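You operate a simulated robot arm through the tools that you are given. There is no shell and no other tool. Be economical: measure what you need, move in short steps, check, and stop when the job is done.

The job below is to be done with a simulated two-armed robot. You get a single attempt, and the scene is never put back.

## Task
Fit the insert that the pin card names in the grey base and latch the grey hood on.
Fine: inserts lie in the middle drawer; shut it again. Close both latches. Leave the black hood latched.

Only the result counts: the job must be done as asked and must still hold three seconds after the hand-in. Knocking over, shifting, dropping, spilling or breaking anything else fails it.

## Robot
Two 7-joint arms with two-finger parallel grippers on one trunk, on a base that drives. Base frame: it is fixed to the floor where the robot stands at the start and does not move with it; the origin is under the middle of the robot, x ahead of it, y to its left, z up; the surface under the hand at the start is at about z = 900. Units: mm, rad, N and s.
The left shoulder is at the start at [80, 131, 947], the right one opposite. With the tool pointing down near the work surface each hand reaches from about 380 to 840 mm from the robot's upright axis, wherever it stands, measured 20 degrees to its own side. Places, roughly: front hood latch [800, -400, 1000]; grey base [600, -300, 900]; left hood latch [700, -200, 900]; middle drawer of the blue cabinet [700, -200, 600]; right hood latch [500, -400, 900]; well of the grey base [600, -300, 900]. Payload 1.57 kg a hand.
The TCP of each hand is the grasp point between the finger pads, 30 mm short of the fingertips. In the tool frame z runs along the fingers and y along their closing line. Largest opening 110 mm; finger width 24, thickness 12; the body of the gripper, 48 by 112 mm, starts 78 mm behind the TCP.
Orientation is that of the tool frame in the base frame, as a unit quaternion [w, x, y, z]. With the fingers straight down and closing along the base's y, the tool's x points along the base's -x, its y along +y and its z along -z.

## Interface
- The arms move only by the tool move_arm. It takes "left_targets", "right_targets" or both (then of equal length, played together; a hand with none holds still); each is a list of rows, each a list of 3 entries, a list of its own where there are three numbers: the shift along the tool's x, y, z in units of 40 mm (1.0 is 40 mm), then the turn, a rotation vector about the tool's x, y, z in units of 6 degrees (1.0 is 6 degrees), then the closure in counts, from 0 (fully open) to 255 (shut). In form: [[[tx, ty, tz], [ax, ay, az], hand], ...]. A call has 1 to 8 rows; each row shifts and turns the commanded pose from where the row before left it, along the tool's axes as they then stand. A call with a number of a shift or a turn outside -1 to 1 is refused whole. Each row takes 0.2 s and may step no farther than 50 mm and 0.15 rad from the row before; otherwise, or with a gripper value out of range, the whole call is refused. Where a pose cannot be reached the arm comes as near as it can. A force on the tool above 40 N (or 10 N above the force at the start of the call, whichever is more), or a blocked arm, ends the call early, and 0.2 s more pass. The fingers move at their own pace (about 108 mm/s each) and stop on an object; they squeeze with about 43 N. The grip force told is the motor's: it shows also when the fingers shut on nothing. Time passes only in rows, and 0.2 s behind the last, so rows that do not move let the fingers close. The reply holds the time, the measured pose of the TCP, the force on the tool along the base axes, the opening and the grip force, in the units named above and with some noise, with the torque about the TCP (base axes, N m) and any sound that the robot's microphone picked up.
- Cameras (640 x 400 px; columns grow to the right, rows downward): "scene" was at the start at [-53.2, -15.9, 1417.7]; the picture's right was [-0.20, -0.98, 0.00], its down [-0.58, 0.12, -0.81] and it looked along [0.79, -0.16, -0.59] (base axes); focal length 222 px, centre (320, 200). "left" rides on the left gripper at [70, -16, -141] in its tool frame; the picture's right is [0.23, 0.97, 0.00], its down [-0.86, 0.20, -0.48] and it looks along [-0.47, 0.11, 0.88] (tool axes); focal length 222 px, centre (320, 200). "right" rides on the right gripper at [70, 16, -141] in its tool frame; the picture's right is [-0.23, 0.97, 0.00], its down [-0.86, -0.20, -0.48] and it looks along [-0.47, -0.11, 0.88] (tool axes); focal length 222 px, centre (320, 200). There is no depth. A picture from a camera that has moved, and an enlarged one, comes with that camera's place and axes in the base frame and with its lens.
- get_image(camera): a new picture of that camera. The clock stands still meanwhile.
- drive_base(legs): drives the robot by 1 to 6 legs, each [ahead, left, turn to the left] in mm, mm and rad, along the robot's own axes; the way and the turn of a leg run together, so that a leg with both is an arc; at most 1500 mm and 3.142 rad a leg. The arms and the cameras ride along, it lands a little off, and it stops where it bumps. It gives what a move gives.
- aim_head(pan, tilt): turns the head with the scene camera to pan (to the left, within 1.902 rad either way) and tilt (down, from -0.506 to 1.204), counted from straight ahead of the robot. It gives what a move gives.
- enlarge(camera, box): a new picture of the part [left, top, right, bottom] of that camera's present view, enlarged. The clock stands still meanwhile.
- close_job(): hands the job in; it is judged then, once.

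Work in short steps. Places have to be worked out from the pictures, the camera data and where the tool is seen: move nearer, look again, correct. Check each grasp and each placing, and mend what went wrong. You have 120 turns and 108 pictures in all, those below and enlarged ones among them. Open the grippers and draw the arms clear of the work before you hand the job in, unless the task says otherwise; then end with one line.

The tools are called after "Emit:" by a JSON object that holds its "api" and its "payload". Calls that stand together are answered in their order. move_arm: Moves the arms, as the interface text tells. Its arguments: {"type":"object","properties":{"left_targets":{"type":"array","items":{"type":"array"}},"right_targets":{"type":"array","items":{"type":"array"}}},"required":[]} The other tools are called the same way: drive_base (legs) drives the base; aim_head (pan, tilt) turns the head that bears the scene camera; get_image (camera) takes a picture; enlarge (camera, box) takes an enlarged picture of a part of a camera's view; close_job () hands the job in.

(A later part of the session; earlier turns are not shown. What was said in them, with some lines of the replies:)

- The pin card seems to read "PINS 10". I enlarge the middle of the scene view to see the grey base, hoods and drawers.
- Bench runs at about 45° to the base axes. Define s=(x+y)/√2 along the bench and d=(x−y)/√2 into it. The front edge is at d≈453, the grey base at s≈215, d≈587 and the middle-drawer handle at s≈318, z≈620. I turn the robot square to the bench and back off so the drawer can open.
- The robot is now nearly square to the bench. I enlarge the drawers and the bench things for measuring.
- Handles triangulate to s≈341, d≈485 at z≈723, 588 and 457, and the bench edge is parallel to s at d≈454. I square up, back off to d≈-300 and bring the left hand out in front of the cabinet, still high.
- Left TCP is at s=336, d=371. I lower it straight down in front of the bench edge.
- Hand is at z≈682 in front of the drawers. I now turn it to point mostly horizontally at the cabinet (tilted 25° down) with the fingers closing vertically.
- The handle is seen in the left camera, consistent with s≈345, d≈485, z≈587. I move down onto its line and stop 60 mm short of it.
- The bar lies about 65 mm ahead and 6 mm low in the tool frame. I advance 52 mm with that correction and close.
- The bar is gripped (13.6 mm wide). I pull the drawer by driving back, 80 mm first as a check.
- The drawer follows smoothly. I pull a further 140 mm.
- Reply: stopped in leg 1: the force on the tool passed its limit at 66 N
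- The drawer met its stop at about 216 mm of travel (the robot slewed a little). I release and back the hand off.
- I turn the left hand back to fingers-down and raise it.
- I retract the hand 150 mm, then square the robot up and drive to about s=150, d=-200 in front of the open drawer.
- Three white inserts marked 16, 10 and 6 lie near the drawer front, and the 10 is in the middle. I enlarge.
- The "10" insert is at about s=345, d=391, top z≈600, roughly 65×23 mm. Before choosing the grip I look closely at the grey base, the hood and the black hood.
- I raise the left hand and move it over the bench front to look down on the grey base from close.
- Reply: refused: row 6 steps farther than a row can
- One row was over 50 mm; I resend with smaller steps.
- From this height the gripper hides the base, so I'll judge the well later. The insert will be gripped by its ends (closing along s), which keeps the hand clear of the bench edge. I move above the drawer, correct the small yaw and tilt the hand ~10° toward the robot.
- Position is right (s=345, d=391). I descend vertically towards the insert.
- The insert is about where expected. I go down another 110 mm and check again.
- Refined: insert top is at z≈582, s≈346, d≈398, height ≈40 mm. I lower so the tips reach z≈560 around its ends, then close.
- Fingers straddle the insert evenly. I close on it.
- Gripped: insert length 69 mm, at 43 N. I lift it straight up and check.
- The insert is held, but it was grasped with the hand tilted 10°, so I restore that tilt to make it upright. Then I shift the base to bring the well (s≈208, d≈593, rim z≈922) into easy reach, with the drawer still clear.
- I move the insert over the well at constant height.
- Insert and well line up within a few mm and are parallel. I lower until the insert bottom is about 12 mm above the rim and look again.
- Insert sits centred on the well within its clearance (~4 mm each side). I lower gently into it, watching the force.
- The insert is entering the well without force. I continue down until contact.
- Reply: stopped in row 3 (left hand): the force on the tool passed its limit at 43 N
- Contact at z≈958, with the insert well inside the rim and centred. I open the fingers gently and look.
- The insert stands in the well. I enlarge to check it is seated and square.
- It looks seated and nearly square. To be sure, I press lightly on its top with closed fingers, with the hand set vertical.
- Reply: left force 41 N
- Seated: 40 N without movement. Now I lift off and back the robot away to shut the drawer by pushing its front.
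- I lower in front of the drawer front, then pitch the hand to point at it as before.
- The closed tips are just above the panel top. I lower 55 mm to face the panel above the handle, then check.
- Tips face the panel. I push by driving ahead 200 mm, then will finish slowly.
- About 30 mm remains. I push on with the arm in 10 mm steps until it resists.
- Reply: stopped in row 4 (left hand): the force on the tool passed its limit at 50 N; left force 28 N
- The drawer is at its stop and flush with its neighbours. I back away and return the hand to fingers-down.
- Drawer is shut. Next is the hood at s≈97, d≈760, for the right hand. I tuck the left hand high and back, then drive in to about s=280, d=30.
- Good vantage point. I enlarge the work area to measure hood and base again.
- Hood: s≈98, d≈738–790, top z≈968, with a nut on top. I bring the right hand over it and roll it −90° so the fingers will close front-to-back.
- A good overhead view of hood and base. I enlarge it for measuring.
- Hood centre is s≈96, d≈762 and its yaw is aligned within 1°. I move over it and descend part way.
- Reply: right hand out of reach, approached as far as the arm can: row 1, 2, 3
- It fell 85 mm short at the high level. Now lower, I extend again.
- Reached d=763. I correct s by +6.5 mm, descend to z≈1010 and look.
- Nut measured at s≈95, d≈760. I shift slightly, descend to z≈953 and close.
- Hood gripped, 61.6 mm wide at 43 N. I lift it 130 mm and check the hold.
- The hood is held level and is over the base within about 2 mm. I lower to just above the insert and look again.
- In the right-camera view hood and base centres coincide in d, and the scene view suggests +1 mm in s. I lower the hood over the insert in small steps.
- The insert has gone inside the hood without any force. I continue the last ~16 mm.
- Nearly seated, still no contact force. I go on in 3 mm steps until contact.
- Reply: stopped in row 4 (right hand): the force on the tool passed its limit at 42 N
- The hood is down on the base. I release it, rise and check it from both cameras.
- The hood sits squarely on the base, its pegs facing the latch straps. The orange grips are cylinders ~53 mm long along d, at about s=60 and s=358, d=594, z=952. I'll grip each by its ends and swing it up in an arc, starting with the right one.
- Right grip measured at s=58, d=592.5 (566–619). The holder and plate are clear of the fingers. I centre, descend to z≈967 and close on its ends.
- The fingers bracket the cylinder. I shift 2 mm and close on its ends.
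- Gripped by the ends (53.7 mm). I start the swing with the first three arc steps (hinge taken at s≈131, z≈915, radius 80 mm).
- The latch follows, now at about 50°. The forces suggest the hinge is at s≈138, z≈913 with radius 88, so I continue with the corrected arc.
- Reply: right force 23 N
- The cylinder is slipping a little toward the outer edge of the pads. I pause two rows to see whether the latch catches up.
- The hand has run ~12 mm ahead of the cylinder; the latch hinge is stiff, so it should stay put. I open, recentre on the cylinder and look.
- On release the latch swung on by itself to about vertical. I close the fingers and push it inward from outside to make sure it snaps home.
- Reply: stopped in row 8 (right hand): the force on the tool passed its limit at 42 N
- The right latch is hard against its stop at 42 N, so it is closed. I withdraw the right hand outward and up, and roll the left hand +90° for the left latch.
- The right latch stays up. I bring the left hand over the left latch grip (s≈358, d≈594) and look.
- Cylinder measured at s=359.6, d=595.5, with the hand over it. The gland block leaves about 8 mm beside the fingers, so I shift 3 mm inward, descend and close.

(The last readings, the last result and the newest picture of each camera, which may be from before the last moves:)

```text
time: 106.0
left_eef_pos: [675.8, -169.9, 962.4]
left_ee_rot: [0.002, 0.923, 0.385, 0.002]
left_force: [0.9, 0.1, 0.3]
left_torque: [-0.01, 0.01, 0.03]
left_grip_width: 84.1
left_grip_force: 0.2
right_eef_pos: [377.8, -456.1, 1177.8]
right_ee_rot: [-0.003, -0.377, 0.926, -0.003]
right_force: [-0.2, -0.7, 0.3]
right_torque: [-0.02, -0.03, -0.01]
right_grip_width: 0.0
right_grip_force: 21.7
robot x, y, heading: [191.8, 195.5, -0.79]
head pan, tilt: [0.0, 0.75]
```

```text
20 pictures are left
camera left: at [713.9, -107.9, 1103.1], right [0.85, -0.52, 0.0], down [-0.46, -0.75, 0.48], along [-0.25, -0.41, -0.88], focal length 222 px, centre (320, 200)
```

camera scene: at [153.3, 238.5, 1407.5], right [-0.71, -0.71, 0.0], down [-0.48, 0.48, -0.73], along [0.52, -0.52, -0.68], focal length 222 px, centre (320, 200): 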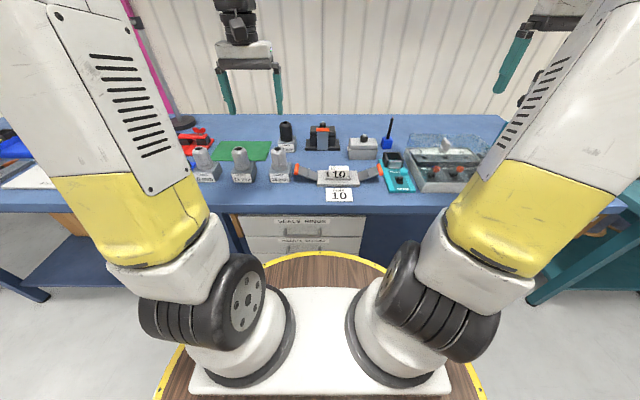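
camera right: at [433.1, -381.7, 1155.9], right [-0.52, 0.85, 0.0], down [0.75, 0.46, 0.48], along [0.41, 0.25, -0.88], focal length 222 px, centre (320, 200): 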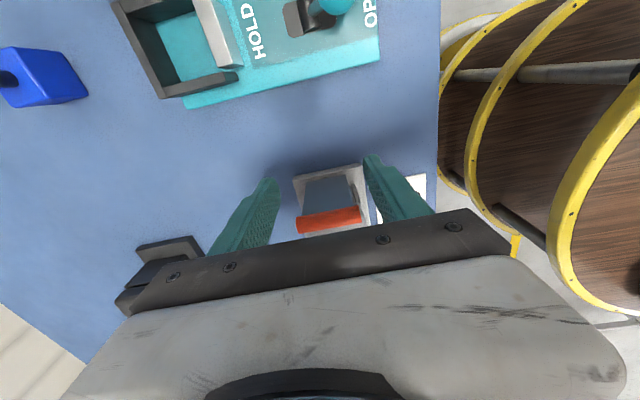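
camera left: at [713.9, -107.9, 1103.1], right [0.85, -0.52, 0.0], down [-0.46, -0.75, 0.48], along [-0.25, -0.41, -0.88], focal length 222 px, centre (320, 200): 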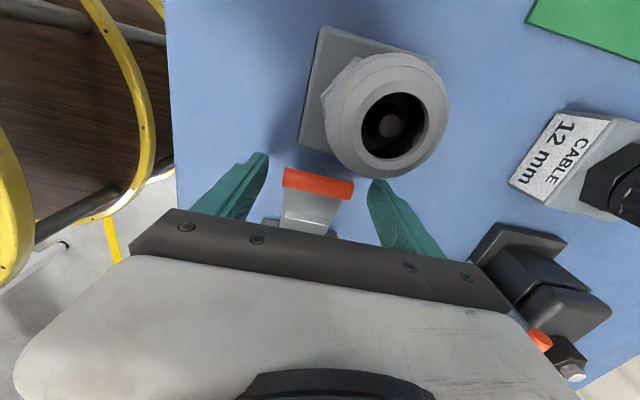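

Well centred. I close on the ends and run the mirrored arc to about 52°.

Emit:
{"api": "move_arm", "payload": {"left_targets": [[[0, -0.05, 0], [0, 0, 0], 255], [[0, 0, 0], [0, 0, 0], 255], [[0, 0, 0], [0, 0, 0], 255], [[-0.167, 0, -0.29], [0, 0, 0], 255], [[-0.22, 0, -0.28], [0, 0, 0], 255], [[-0.26, 0, -0.24], [0, 0, 0], 255]]}}

Emit:
{"api": "enlarge", "payload": {"camera": "scene", "box": [250, 110, 370, 190]}}

```text
time: 107.4
left_eef_pos: [654.8, -187.2, 996.8]
left_ee_rot: [0.001, 0.922, 0.387, 0.003]
left_force: [19.2, 3.8, -4.3]
left_torque: [0.91, -1.26, -0.28]
left_grip_width: 53.3
left_grip_force: 45.0
right_eef_pos: [378.1, -455.3, 1177.1]
right_ee_rot: [-0.004, -0.377, 0.926, -0.004]
right_force: [0.3, 0.8, -0.5]
right_torque: [0.03, -0.02, -0.01]
right_grip_width: 0.3
right_grip_force: 21.4
robot x, y, heading: [193.8, 197.4, -0.792]
head pan, tilt: [0.0, 0.75]
```

```text
5.00 times, centred on (310, 150) of scene
camera zoom: at [154.2, 238.3, 1407.5], right [-0.71, -0.7, 0.0], down [-0.48, 0.48, -0.73], along [0.51, -0.52, -0.68], focal length 1108 px, centre (370, 450)
```

zoom: 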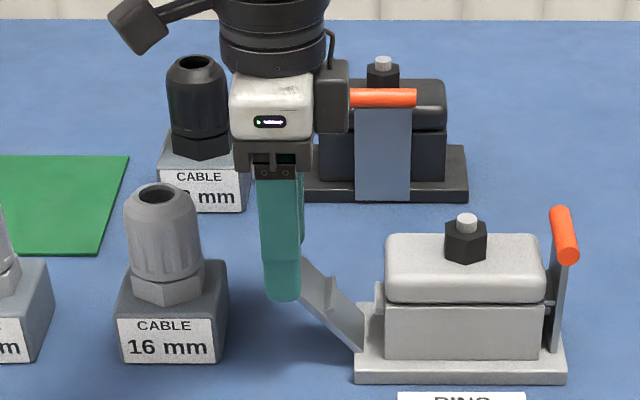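

It follows, now ~52°. I continue to ~80° and release as on the other side.

Emit:
{"api": "move_arm", "payload": {"left_targets": [[[-0.295, 0, -0.2], [0, 0, 0], 255], [[-0.32, 0, -0.155], [0, 0, 0], 255], [[-0.36, 0, -0.11], [0, 0, 0], 255], [[0, 0, 0], [0, 0, 0], 255]]}}

Emit:
{"api": "move_arm", "payload": {"left_targets": [[[0, 0, 0], [0, 0, 0], 90], [[0, 0, 0], [0, 0, 0], 90], [[0.4, 0, -0.05], [0, 0, 0], 90], [[0, 0, 0], [0, 0, 0], 90]]}}

Emit:
{"api": "enlarge", "payload": {"camera": "scene", "box": [250, 110, 370, 190]}}

```text
time: 108.4
left_eef_pos: [626.0, -216.3, 1015.1]
left_ee_rot: [0.002, 0.923, 0.385, 0.002]
left_force: [20.9, -2.8, 2.4]
left_torque: [0.77, -1.27, -0.36]
left_grip_width: 53.7
left_grip_force: 45.2
right_eef_pos: [378.4, -455.2, 1175.9]
right_ee_rot: [-0.004, -0.377, 0.926, -0.003]
right_force: [-0.3, 0.6, -0.2]
right_torque: [-0.01, 0.03, -0.02]
right_grip_width: 0.2
right_grip_force: 21.1
robot x, y, heading: [193.3, 196.8, -0.788]
head pan, tilt: [0.0, 0.75]
```

```text
time: 109.4
left_eef_pos: [638.0, -204.4, 1017.6]
left_ee_rot: [0.002, 0.923, 0.385, 0.002]
left_force: [0.0, -0.1, -1.1]
left_torque: [0.02, -0.03, -0.01]
left_grip_width: 71.4
left_grip_force: 0.1
right_eef_pos: [377.5, -456.0, 1175.9]
right_ee_rot: [-0.004, -0.377, 0.926, -0.003]
right_force: [0.5, 0.5, -0.6]
right_torque: [0.0, -0.02, -0.02]
right_grip_width: 0.0
right_grip_force: 21.8
robot x, y, heading: [193.7, 196.4, -0.785]
head pan, tilt: [0.0, 0.75]
```

```text
5.00 times, centred on (310, 150) of scene
camera zoom: at [153.1, 238.1, 1407.5], right [-0.71, -0.7, 0.0], down [-0.48, 0.48, -0.73], along [0.51, -0.52, -0.68], focal length 1108 px, centre (370, 450)
```

zoom: 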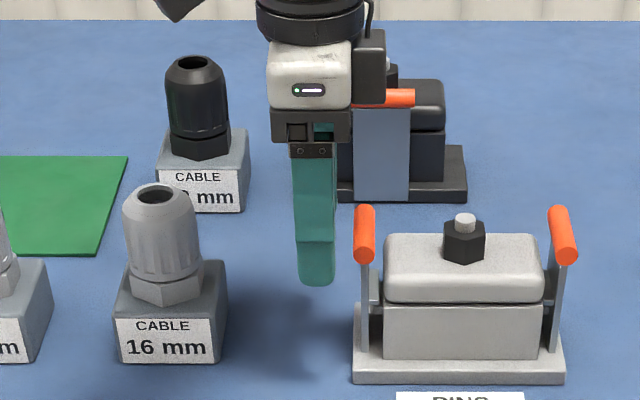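

The left latch has swung up too. I close the fingers and press it inward to its stop.

Emit:
{"api": "move_arm", "payload": {"left_targets": [[[0, 0, 0], [0, 0, 0], 255], [[0, 0, 0], [0, 0, 0], 255], [[-0.15, 0, 0], [0, 0, 0], 255], [[-0.12, 0, 0], [0, 0, 0], 255], [[-0.12, 0, 0], [0, 0, 0], 255], [[-0.12, 0, 0], [0, 0, 0], 255], [[-0.12, 0, 0], [0, 0, 0], 255]]}}

Emit:
{"api": "enlarge", "payload": {"camera": "scene", "box": [270, 110, 390, 190]}}

```text
time: 111.0
left_eef_pos: [629.1, -211.9, 1016.4]
left_ee_rot: [-0.001, 0.921, 0.39, 0.008]
left_force: [5.5, 7.0, 0.4]
left_torque: [0.21, 0.01, 0.03]
left_grip_width: 0.0
left_grip_force: 21.4
right_eef_pos: [379.0, -454.7, 1176.2]
right_ee_rot: [-0.004, -0.378, 0.926, -0.004]
right_force: [-0.1, -0.2, -0.1]
right_torque: [-0.01, -0.01, -0.02]
right_grip_width: 0.0
right_grip_force: 20.8
robot x, y, heading: [190.5, 195.3, -0.789]
head pan, tilt: [0.0, 0.75]
stopped in row 7 (left hand): the force on the tool passed its limit at 44 N (the readings are from after the stop); the commanded pose is now the measured one
```

```text
5.00 times, centred on (330, 150) of scene
camera zoom: at [153.7, 239.0, 1407.5], right [-0.71, -0.71, 0.0], down [-0.48, 0.48, -0.73], along [0.52, -0.52, -0.68], focal length 1108 px, centre (270, 450)
```

zoom: 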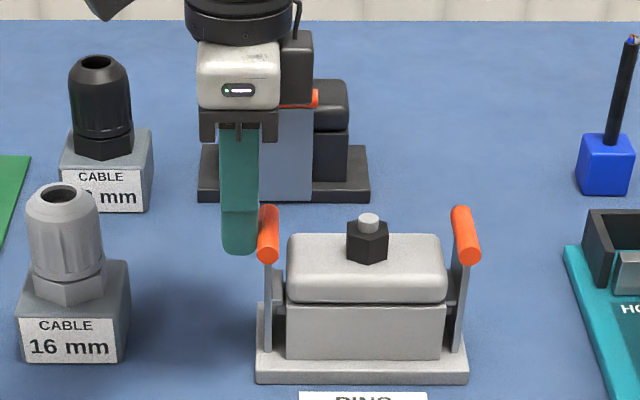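

Both latches are at their stops. I withdraw the left hand outward and up, back the robot away and make a final check.

Emit:
{"api": "move_arm", "payload": {"left_targets": [[[0.4, 0, 0], [0, 0, 0], 255], [[0, 0, -1], [0, 0, 0], 255], [[0, 0, -1], [0, 0, 0], 255], [[0, 0, -1], [0, 0, 0], 255], [[0, 0, -1], [0, 0, 0], 255], [[0, -0.5, -0.8], [0, 0, 0], 0], [[0, -0.5, -0.4], [0, 0, 0], 0]], "right_targets": [[[0, 0, -0.5], [0, 0, 0], 255], [[0, 0.5, -0.5], [0, 0, 0], 255], [[0, 0.5, 0], [0, 0, 0], 255], [[0, 0.5, 0], [0, 0, 0], 255], [[0, 0, 0], [0, 0, 0], 0], [[0, 0, 0], [0, 0, 0], 0], [[0, 0, 0], [0, 0, 0], 0]]}}

Emit:
{"api": "drive_base", "payload": {"legs": [[-300, 0, 0]]}}

Emit:
{"api": "get_image", "payload": {"camera": "scene"}}

Emit:
{"api": "enlarge", "payload": {"camera": "scene", "box": [270, 80, 410, 260]}}

```text
time: 112.6
left_eef_pos: [605.9, -179.5, 1225.2]
left_ee_rot: [-0.001, 0.921, 0.389, 0.006]
left_force: [0.7, -0.7, -0.3]
left_torque: [0.02, 0.0, -0.02]
left_grip_width: 109.9
left_grip_force: 0.1
right_eef_pos: [337.0, -413.5, 1216.2]
right_ee_rot: [-0.004, -0.377, 0.926, -0.003]
right_force: [-0.2, 0.1, 0.1]
right_torque: [0.0, 0.04, -0.01]
right_grip_width: 109.8
right_grip_force: 0.0
robot x, y, heading: [194.6, 196.2, -0.792]
head pan, tilt: [0.0, 0.75]
```

```text
time: 114.6
left_eef_pos: [398.3, 30.5, 1224.3]
left_ee_rot: [-0.001, 0.921, 0.389, 0.005]
left_force: [0.5, -0.7, -0.3]
left_torque: [0.02, -0.01, 0.03]
left_grip_width: 110.0
left_grip_force: 0.0
right_eef_pos: [130.1, -204.5, 1216.4]
right_ee_rot: [-0.004, -0.379, 0.925, -0.003]
right_force: [0.1, -0.9, 0.3]
right_torque: [0.05, 0.02, 0.0]
right_grip_width: 109.8
right_grip_force: 0.1
robot x, y, heading: [-16.0, 407.3, -0.782]
head pan, tilt: [0.0, 0.75]
```

```text
16 pictures are left
camera scene: at [-54.9, 447.1, 1407.5], right [-0.71, -0.71, 0.0], down [-0.48, 0.48, -0.73], along [0.52, -0.52, -0.68], focal length 222 px, centre (320, 200)
```

scene: 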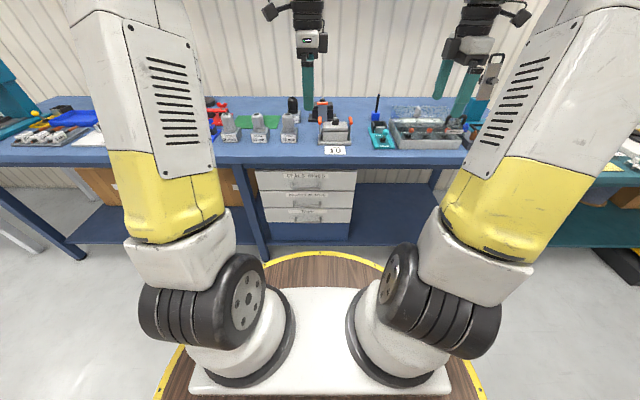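

```text
2.22 times, centred on (340, 170) of scene
camera zoom: at [-54.9, 447.1, 1407.5], right [-0.71, -0.71, 0.0], down [-0.48, 0.48, -0.73], along [0.52, -0.52, -0.68], focal length 492 px, centre (276, 267)
```

zoom: 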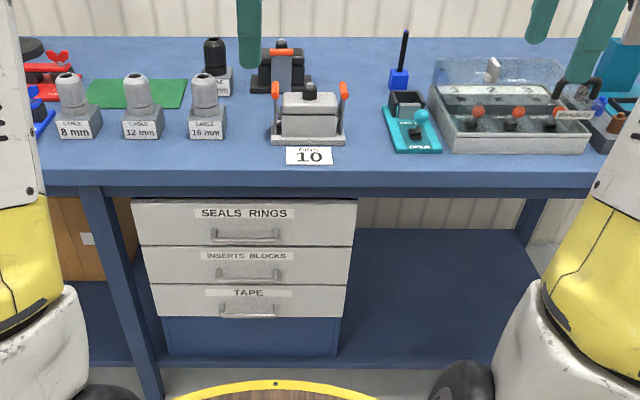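

Everything looks in place. One closer look at the latches and the drawer's edge before handing in.

Emit:
{"api": "enlarge", "payload": {"camera": "scene", "box": [310, 90, 370, 150]}}

Emit:
{"api": "enlarge", "payload": {"camera": "scene", "box": [250, 160, 370, 230]}}

Emit:
{"api": "get_image", "payload": {"camera": "left"}}

```text
6.67 times, centred on (340, 120) of scene
camera zoom: at [-54.9, 447.1, 1407.5], right [-0.71, -0.71, 0.0], down [-0.48, 0.48, -0.73], along [0.52, -0.52, -0.68], focal length 1477 px, centre (187, 733)
```

zoom: 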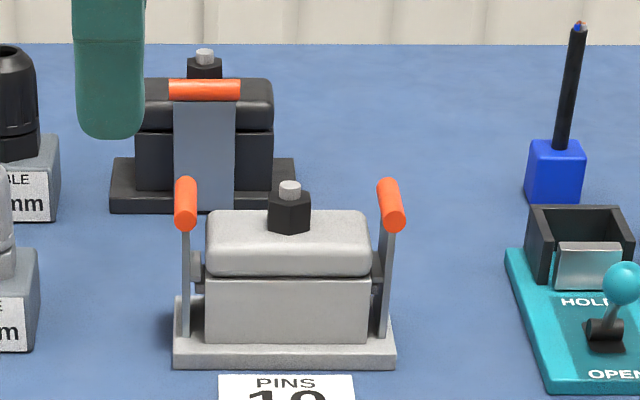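

```text
5.33 times, centred on (310, 195) of scene
camera zoom: at [-54.9, 447.1, 1407.5], right [-0.71, -0.71, 0.0], down [-0.48, 0.48, -0.73], along [0.52, -0.52, -0.68], focal length 1181 px, centre (373, 227)
```

zoom: 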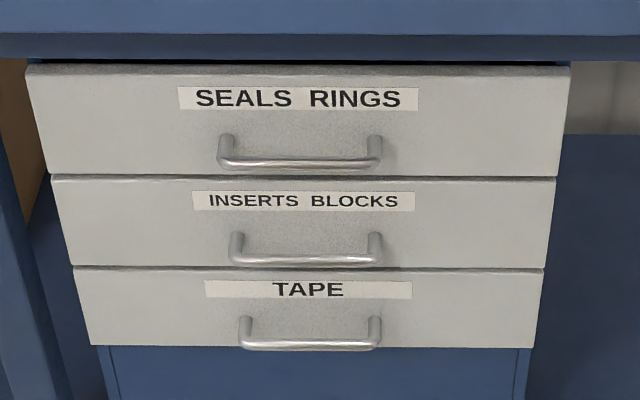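

```text
12 pictures are left
camera left: at [435.3, 91.8, 1365.6], right [0.86, -0.52, 0.01], down [-0.46, -0.76, 0.47], along [-0.24, -0.4, -0.88], focal length 222 px, centre (320, 200)
```

left: 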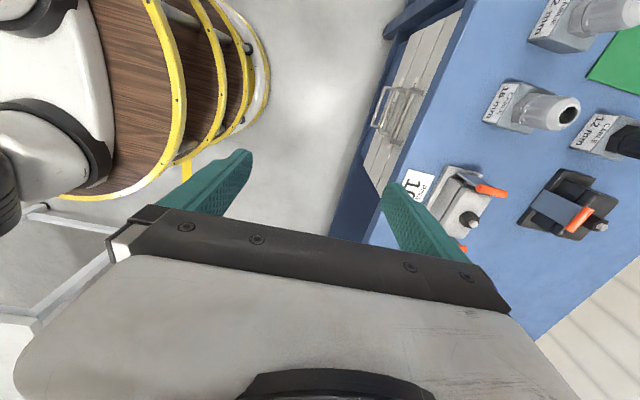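

Both straps stand upright over the hood pegs, the drawer is flush, the black hood is still latched, and the hands are open and clear. I hand in.

Emit:
{"api": "close_job", "payload": {}}

```text
The job is handed in.
```

The 10-pin insert is in the grey base with the grey hood latched on at both sides, the middle drawer is shut, and the black hood is still latched; the job has been handed in.
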